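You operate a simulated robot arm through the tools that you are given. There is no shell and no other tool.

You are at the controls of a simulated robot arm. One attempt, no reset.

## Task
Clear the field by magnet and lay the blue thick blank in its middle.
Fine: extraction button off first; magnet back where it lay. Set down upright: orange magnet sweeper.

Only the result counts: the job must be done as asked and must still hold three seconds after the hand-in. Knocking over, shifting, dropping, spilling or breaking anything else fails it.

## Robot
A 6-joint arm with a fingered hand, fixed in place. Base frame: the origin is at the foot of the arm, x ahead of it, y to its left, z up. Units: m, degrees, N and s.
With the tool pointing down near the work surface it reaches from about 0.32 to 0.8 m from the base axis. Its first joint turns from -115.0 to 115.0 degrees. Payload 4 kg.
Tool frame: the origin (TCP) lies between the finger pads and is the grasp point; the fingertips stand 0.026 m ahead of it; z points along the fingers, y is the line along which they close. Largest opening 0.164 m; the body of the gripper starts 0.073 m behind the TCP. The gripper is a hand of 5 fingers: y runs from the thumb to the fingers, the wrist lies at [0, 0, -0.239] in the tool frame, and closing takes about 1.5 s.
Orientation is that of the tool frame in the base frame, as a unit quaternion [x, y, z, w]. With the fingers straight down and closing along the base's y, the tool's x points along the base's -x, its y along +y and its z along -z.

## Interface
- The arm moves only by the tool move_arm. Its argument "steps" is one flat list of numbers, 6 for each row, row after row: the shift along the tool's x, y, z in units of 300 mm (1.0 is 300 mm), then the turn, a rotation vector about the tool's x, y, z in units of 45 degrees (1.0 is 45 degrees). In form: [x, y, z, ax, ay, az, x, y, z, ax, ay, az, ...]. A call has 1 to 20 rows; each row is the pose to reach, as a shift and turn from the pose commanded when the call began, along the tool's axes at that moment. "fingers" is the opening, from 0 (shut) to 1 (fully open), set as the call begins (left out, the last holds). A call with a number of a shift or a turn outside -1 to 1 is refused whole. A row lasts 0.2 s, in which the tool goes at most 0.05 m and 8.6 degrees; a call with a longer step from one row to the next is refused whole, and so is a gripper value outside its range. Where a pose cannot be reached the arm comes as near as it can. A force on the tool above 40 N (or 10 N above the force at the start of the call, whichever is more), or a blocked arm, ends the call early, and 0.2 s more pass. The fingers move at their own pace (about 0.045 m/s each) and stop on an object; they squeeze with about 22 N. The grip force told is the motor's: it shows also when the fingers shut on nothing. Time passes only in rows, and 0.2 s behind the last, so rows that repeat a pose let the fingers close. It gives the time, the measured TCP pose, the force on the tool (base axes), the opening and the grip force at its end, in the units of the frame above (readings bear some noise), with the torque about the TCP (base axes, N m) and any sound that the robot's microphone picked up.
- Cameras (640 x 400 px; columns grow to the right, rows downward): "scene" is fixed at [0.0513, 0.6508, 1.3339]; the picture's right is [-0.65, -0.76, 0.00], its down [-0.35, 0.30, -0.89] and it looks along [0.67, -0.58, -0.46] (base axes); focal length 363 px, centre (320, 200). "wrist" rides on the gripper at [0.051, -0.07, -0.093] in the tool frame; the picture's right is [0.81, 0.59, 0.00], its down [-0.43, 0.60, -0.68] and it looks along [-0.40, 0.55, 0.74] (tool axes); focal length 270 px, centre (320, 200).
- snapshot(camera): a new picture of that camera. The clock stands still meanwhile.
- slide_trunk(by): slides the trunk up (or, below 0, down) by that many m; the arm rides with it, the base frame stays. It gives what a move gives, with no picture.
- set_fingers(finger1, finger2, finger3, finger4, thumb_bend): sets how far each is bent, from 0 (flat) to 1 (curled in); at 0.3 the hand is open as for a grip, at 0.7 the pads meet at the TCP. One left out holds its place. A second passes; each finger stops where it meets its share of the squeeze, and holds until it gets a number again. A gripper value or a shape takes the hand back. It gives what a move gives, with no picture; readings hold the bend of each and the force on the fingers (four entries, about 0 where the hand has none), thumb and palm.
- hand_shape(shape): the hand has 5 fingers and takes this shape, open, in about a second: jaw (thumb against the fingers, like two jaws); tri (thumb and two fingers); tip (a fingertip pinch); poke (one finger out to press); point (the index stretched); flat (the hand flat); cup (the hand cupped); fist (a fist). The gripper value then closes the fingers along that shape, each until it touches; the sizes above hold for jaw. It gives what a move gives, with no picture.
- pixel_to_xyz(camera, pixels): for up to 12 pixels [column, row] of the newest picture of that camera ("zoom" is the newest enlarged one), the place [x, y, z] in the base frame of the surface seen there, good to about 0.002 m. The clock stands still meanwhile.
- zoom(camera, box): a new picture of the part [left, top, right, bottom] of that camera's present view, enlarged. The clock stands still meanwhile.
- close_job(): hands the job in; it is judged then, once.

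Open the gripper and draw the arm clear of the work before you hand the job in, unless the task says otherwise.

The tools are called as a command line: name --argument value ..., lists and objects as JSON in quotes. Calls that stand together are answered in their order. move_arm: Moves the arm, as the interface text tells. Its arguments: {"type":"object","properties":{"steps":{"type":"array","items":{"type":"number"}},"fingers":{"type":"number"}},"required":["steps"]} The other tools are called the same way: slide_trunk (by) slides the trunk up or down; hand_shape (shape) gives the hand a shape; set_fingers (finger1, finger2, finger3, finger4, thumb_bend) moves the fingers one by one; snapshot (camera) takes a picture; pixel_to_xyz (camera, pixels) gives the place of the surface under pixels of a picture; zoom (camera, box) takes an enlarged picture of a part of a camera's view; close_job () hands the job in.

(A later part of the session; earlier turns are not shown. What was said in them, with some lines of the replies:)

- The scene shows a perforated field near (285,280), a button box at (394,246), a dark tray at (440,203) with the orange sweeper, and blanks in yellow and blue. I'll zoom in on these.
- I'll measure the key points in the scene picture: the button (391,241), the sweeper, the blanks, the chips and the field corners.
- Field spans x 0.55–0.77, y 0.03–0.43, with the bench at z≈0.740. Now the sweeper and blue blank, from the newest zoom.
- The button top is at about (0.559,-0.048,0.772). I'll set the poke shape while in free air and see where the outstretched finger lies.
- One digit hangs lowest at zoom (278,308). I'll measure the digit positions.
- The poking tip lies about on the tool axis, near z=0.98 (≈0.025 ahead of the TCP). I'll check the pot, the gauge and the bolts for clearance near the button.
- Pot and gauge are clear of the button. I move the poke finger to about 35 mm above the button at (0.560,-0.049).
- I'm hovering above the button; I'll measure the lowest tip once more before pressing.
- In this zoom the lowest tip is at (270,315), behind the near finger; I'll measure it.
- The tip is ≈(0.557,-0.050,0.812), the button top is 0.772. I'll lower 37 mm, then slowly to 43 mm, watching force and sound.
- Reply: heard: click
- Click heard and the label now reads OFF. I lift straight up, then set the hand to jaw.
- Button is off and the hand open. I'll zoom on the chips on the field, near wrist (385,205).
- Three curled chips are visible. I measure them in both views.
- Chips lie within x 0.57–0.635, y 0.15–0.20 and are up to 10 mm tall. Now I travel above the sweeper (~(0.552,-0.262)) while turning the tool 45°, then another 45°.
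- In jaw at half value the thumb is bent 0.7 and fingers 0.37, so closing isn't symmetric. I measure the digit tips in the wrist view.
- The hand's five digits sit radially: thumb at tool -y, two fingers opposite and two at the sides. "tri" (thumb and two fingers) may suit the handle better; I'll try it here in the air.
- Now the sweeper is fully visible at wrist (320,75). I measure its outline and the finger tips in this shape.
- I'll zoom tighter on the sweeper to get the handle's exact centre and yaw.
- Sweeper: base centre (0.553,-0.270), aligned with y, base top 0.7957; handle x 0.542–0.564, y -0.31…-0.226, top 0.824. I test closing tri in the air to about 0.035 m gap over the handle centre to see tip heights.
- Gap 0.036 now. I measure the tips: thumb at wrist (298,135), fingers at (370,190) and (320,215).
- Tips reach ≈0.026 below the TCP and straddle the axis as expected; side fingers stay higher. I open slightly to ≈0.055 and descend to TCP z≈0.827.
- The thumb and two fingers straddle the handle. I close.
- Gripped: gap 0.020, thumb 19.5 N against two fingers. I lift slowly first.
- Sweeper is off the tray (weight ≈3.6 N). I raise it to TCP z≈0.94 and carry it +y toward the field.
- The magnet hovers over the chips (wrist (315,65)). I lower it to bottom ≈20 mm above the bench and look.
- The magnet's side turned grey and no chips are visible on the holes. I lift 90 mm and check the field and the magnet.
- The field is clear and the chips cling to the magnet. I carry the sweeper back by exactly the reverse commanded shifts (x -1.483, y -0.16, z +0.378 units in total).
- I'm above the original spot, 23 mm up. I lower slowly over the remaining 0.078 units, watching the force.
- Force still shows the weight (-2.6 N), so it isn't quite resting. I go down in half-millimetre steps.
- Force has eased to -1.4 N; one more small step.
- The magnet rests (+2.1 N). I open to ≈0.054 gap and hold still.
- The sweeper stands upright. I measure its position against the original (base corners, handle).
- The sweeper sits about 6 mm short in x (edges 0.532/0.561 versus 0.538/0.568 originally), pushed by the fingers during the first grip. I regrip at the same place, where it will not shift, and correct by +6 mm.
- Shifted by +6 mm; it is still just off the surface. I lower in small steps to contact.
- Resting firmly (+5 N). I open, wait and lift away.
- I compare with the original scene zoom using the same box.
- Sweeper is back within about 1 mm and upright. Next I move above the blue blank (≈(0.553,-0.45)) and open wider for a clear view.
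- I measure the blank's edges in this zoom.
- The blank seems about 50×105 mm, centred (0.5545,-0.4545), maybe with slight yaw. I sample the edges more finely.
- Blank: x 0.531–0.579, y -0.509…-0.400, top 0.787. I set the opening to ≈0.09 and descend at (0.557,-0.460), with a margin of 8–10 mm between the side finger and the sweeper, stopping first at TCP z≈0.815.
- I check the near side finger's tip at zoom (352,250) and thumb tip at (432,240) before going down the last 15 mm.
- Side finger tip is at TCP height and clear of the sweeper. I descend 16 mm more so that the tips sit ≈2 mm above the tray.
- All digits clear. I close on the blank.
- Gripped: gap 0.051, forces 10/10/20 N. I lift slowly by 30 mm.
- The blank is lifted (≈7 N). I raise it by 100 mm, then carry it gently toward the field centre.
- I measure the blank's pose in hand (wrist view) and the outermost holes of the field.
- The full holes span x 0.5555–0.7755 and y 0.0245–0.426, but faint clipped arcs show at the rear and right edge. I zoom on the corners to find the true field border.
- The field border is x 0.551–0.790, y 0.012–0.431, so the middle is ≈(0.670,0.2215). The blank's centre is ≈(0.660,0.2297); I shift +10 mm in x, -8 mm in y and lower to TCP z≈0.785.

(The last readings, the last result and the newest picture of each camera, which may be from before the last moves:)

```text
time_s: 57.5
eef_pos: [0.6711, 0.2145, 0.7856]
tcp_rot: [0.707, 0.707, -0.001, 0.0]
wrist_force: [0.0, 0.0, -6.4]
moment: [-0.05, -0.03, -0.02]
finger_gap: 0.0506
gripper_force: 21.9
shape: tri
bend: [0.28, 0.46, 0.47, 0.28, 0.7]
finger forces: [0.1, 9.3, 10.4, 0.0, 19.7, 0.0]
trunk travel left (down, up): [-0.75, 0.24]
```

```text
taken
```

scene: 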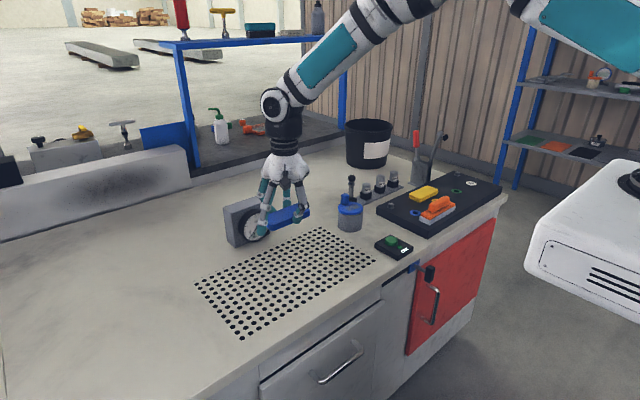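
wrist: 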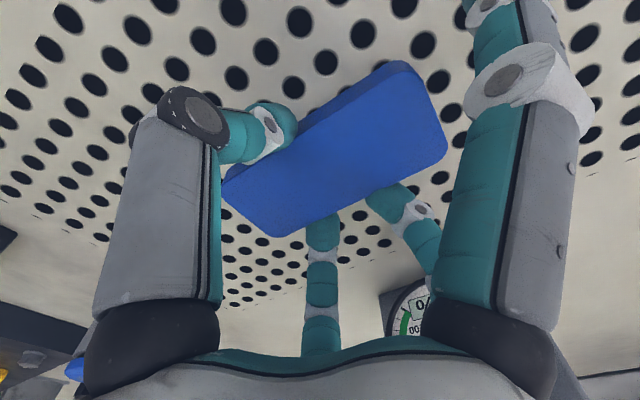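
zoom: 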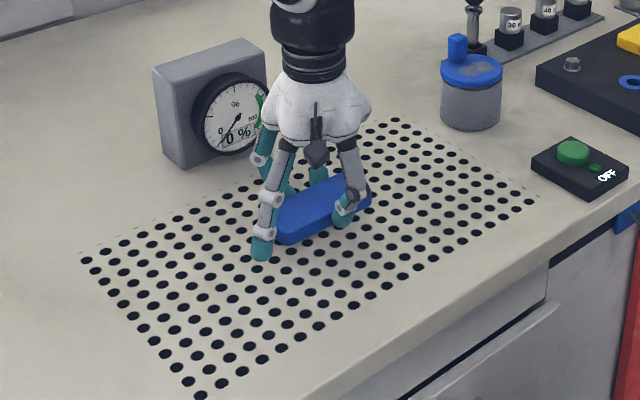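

Above the middle; I lower 13 mm, then half-millimetre steps until contact.

move_arm --steps '[0, 0, 0.02, 0, 0, 0, 0, 0, 0.035, 0, 0, 0, 0, 0, 0.043, 0, 0, 0, 0, 0, 0.047, 0, 0, 0, 0, 0, 0.047, 0, 0, 0]'

move_arm --steps '[0, 0, 0.002, 0, 0, 0, 0, 0, 0.003, 0, 0, 0, 0, 0, 0.003, 0, 0, 0]'

```text
time_s: 58.7
eef_pos: [0.6712, 0.2155, 0.7718]
tcp_rot: [0.707, 0.707, 0.0, 0.0]
wrist_force: [0.0, 0.2, -7.7]
moment: [-0.02, -0.03, 0.01]
finger_gap: 0.051
gripper_force: 22.7
shape: tri
bend: [0.28, 0.46, 0.47, 0.28, 0.7]
finger forces: [0.0, 9.4, 10.4, 0.0, 19.7, 0.1]
trunk travel left (down, up): [-0.75, 0.24]
```

```text
time_s: 59.5
eef_pos: [0.6717, 0.2153, 0.7712]
tcp_rot: [0.707, 0.707, 0.0, 0.0]
wrist_force: [0.6, -0.1, -6.4]
moment: [-0.02, -0.05, -0.02]
finger_gap: 0.0506
gripper_force: 22.0
shape: tri
bend: [0.28, 0.46, 0.47, 0.28, 0.7]
finger forces: [0.0, 9.3, 10.3, 0.1, 19.8, 0.1]
trunk travel left (down, up): [-0.75, 0.24]
```

Still hanging free (-6.4 N); further small steps.

move_arm --steps '[0, 0, 0.002, 0, 0, 0, 0, 0, 0.003, 0, 0, 0, 0, 0, 0.003, 0, 0, 0]'

move_arm --steps '[0, 0, 0.002, 0, 0, 0, 0, 0, 0.002, 0, 0, 0]'

```text
time_s: 60.3
eef_pos: [0.6709, 0.2138, 0.7701]
tcp_rot: [0.707, 0.707, 0.0, 0.0]
wrist_force: [0.6, -0.1, -6.8]
moment: [-0.01, -0.02, 0.02]
finger_gap: 0.0507
gripper_force: 21.7
shape: tri
bend: [0.28, 0.46, 0.47, 0.28, 0.7]
finger forces: [0.0, 9.6, 10.2, 0.0, 19.8, 0.1]
trunk travel left (down, up): [-0.75, 0.24]
```

```text
time_s: 60.9
eef_pos: [0.6708, 0.2142, 0.7688]
tcp_rot: [0.707, 0.707, -0.001, 0.0]
wrist_force: [0.1, 0.3, -5.6]
moment: [0.05, 0.02, 0.02]
finger_gap: 0.0507
gripper_force: 22.3
shape: tri
bend: [0.28, 0.46, 0.47, 0.28, 0.7]
finger forces: [0.0, 9.5, 10.2, 0.0, 20.0, 0.1]
trunk travel left (down, up): [-0.75, 0.24]
```

Force begins to ease (-5.6 N, moment changed); continue.

move_arm --steps '[0, 0, 0.002, 0, 0, 0, 0, 0, 0.002, 0, 0, 0]'

move_arm --steps '[0, 0, 0.0015, 0, 0, 0, 0, 0, 0.0015, 0, 0, 0]'

```text
time_s: 61.5
eef_pos: [0.6713, 0.2146, 0.7694]
tcp_rot: [0.707, 0.707, -0.001, -0.001]
wrist_force: [-0.9, 0.5, -3.2]
moment: [0.02, 0.03, 0.0]
finger_gap: 0.0506
gripper_force: 21.7
shape: tri
bend: [0.28, 0.46, 0.47, 0.28, 0.7]
finger forces: [0.0, 9.5, 10.3, 0.1, 20.4, 0.1]
trunk travel left (down, up): [-0.75, 0.24]
```

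```text
time_s: 62.1
eef_pos: [0.6716, 0.2161, 0.768]
tcp_rot: [0.708, 0.707, 0.0, 0.0]
wrist_force: [-1.5, 0.3, -0.3]
moment: [0.01, 0.04, 0.0]
finger_gap: 0.0508
gripper_force: 21.7
shape: tri
bend: [0.28, 0.46, 0.47, 0.28, 0.7]
finger forces: [0.0, 9.9, 10.2, 0.0, 21.2, 0.0]
trunk travel left (down, up): [-0.75, 0.24]
```

The blank's weight is now on the bench. I open to gap 0.085 and hold, then lift.

move_arm --steps '[0, 0, 0, 0, 0, 0, 0, 0, 0, 0, 0, 0, 0, 0, 0, 0, 0, 0, 0, 0, 0, 0, 0, 0, 0, 0, 0, 0, 0, 0, 0, 0, 0, 0, 0, 0, 0, 0, 0, 0, 0, 0]' --fingers 0.55

move_arm --steps '[0, 0, -0.05, 0, 0, 0, 0, 0, -0.15, 0, 0, 0, 0, 0, -0.28, 0, 0, 0, 0, 0, -0.41, 0, 0, 0, 0, 0, -0.54, 0, 0, 0, 0, 0, -0.67, 0, 0, 0, 0, 0, -0.67, 0, 0, 0]'

zoom --camera "scene" --box '[185, 190, 385, 345]'

snapshot --camera "wrist"

```text
time_s: 63.7
eef_pos: [0.6711, 0.215, 0.7684]
tcp_rot: [0.707, 0.707, 0.001, 0.001]
wrist_force: [0.2, -0.3, -0.5]
moment: [0.01, 0.01, 0.0]
finger_gap: 0.0896
gripper_force: 0.1
shape: tri
bend: [0.14, 0.35, 0.35, 0.14, 0.7]
finger forces: [0.1, 0.0, 0.0, 0.1, 0.0, 0.0]
trunk travel left (down, up): [-0.75, 0.24]
```

```text
time_s: 65.3
eef_pos: [0.6708, 0.2152, 0.9711]
tcp_rot: [0.707, 0.707, 0.0, 0.0]
wrist_force: [-1.0, 0.7, -0.2]
moment: [-0.03, 0.01, -0.01]
finger_gap: 0.0897
gripper_force: 0.0
shape: tri
bend: [0.14, 0.35, 0.35, 0.14, 0.7]
finger forces: [0.0, 0.0, 0.1, 0.1, 0.0, 0.0]
trunk travel left (down, up): [-0.75, 0.24]
```

```text
2.58 times, centred on (285, 268) of scene
```

zoom: 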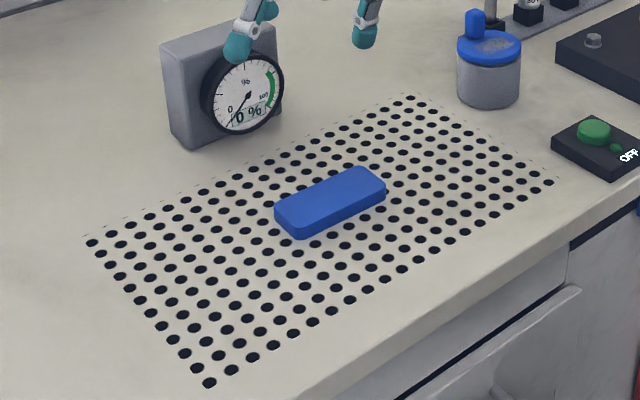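

```text
taken
```

wrist: 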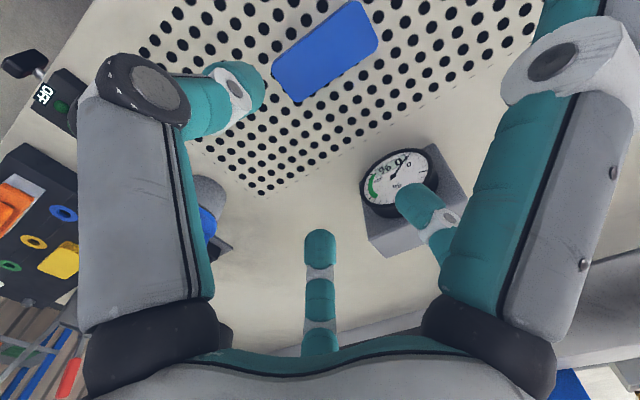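

The blank lies flat in the holes' middle. I check its corners and the sweeper once more.

zoom --camera "scene" --box '[260, 240, 320, 290]'

zoom --camera "scene" --box '[370, 165, 510, 253]'

pixel_to_xyz --camera "wrist" --pixels '[[294, 98], [275, 65], [350, 5], [376, 42], [335, 72], [325, 50], [310, 37], [284, 82], [366, 20]]'

```text
8.00 times, centred on (290, 265) of scene
```

zoom: 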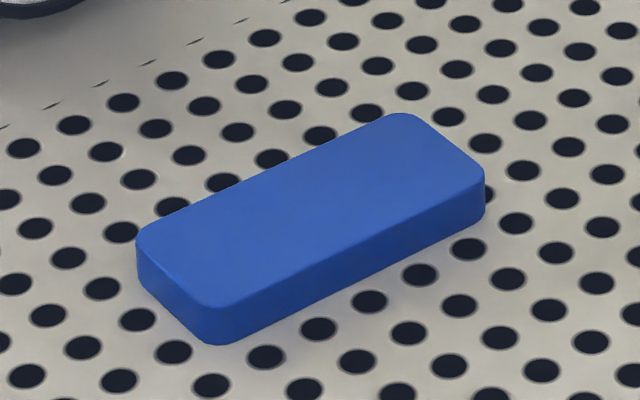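

```text
4.55 times, centred on (440, 209) of scene
```

zoom: 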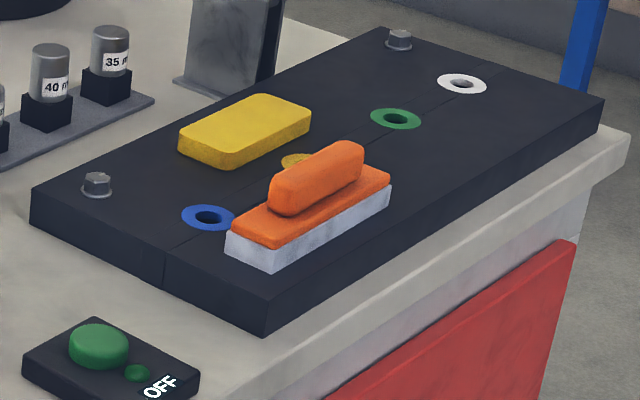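

```text
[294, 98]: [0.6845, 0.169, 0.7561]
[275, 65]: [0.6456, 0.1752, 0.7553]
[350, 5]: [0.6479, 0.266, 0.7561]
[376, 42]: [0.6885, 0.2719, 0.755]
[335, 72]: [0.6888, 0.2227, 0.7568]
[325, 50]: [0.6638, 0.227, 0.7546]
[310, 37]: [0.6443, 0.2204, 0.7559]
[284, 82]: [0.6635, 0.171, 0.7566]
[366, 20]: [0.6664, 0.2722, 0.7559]
```

Blank centre ≈(0.668,0.2215), flat; sweeper upright in its place; button OFF. I open the hand and draw the arm up and back, clear of the work.

move_arm --steps '[0, 0, -0.12, 0, 0, 0, 0, 0, -0.25, 0, 0, 0, -0.12, -0.03, -0.25, 0, 0, 0, -0.24, -0.06, -0.25, 0, 0, 0, -0.36, -0.1, -0.25, 0, 0, 0, -0.48, -0.14, -0.25, 0, 0, 0, -0.6, -0.18, -0.25, 0, 0, 0, -0.72, -0.22, -0.25, 0, 0, 0, -0.8, -0.25, -0.25, 0, 0, 0, -0.8, -0.25, -0.25, 0, 0, 0]' --fingers 1

snapshot --camera "scene"

```text
time_s: 67.5
eef_pos: [0.5948, -0.025, 1.045]
tcp_rot: [0.707, 0.707, 0.0, 0.0]
wrist_force: [1.0, -0.6, 0.5]
moment: [-0.03, 0.02, -0.03]
finger_gap: 0.1643
gripper_force: 0.1
shape: tri
bend: [0.14, 0.3, 0.3, 0.14, 0.3]
finger forces: [0.1, 0.0, 0.0, 0.0, 0.0, 0.0]
trunk travel left (down, up): [-0.75, 0.24]
```

```text
taken
```

scene: 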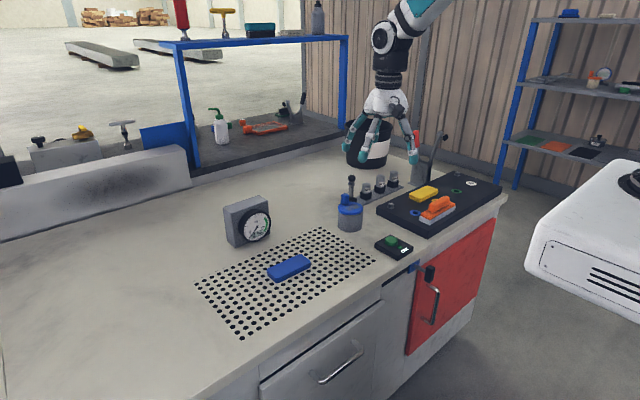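

The last picture shows everything in place: the blank at (289,268), the sweeper at (438,208), the button OFF, and the arm clear with the hand open. I hand the job in.

close_job

```text
The job is handed in.
```

The job is done and handed in; no verdict came back with the hand-in.

- **Extraction button:** I pressed it once, first of all. It clicked, and the label now reads OFF.
- **Field:** One pass of the orange magnet sweeper picked up all three chips I could see. The pictures afterwards show bare holes, and the chips are still on the magnet.
- **Sweeper:** It stands upright on the tray, within a few millimetres of where it lay. The first grip had pushed it about 6 mm, so I picked it up again and corrected that.
- **Blue thick blank:** It lies flat, centred at about x 0.668, y 0.2215 m. I measured the middle of the field at about x 0.670, y 0.2215 m.

Nothing else was knocked over or moved, as far as the pictures show. The hand is open and the arm is clear of the work.
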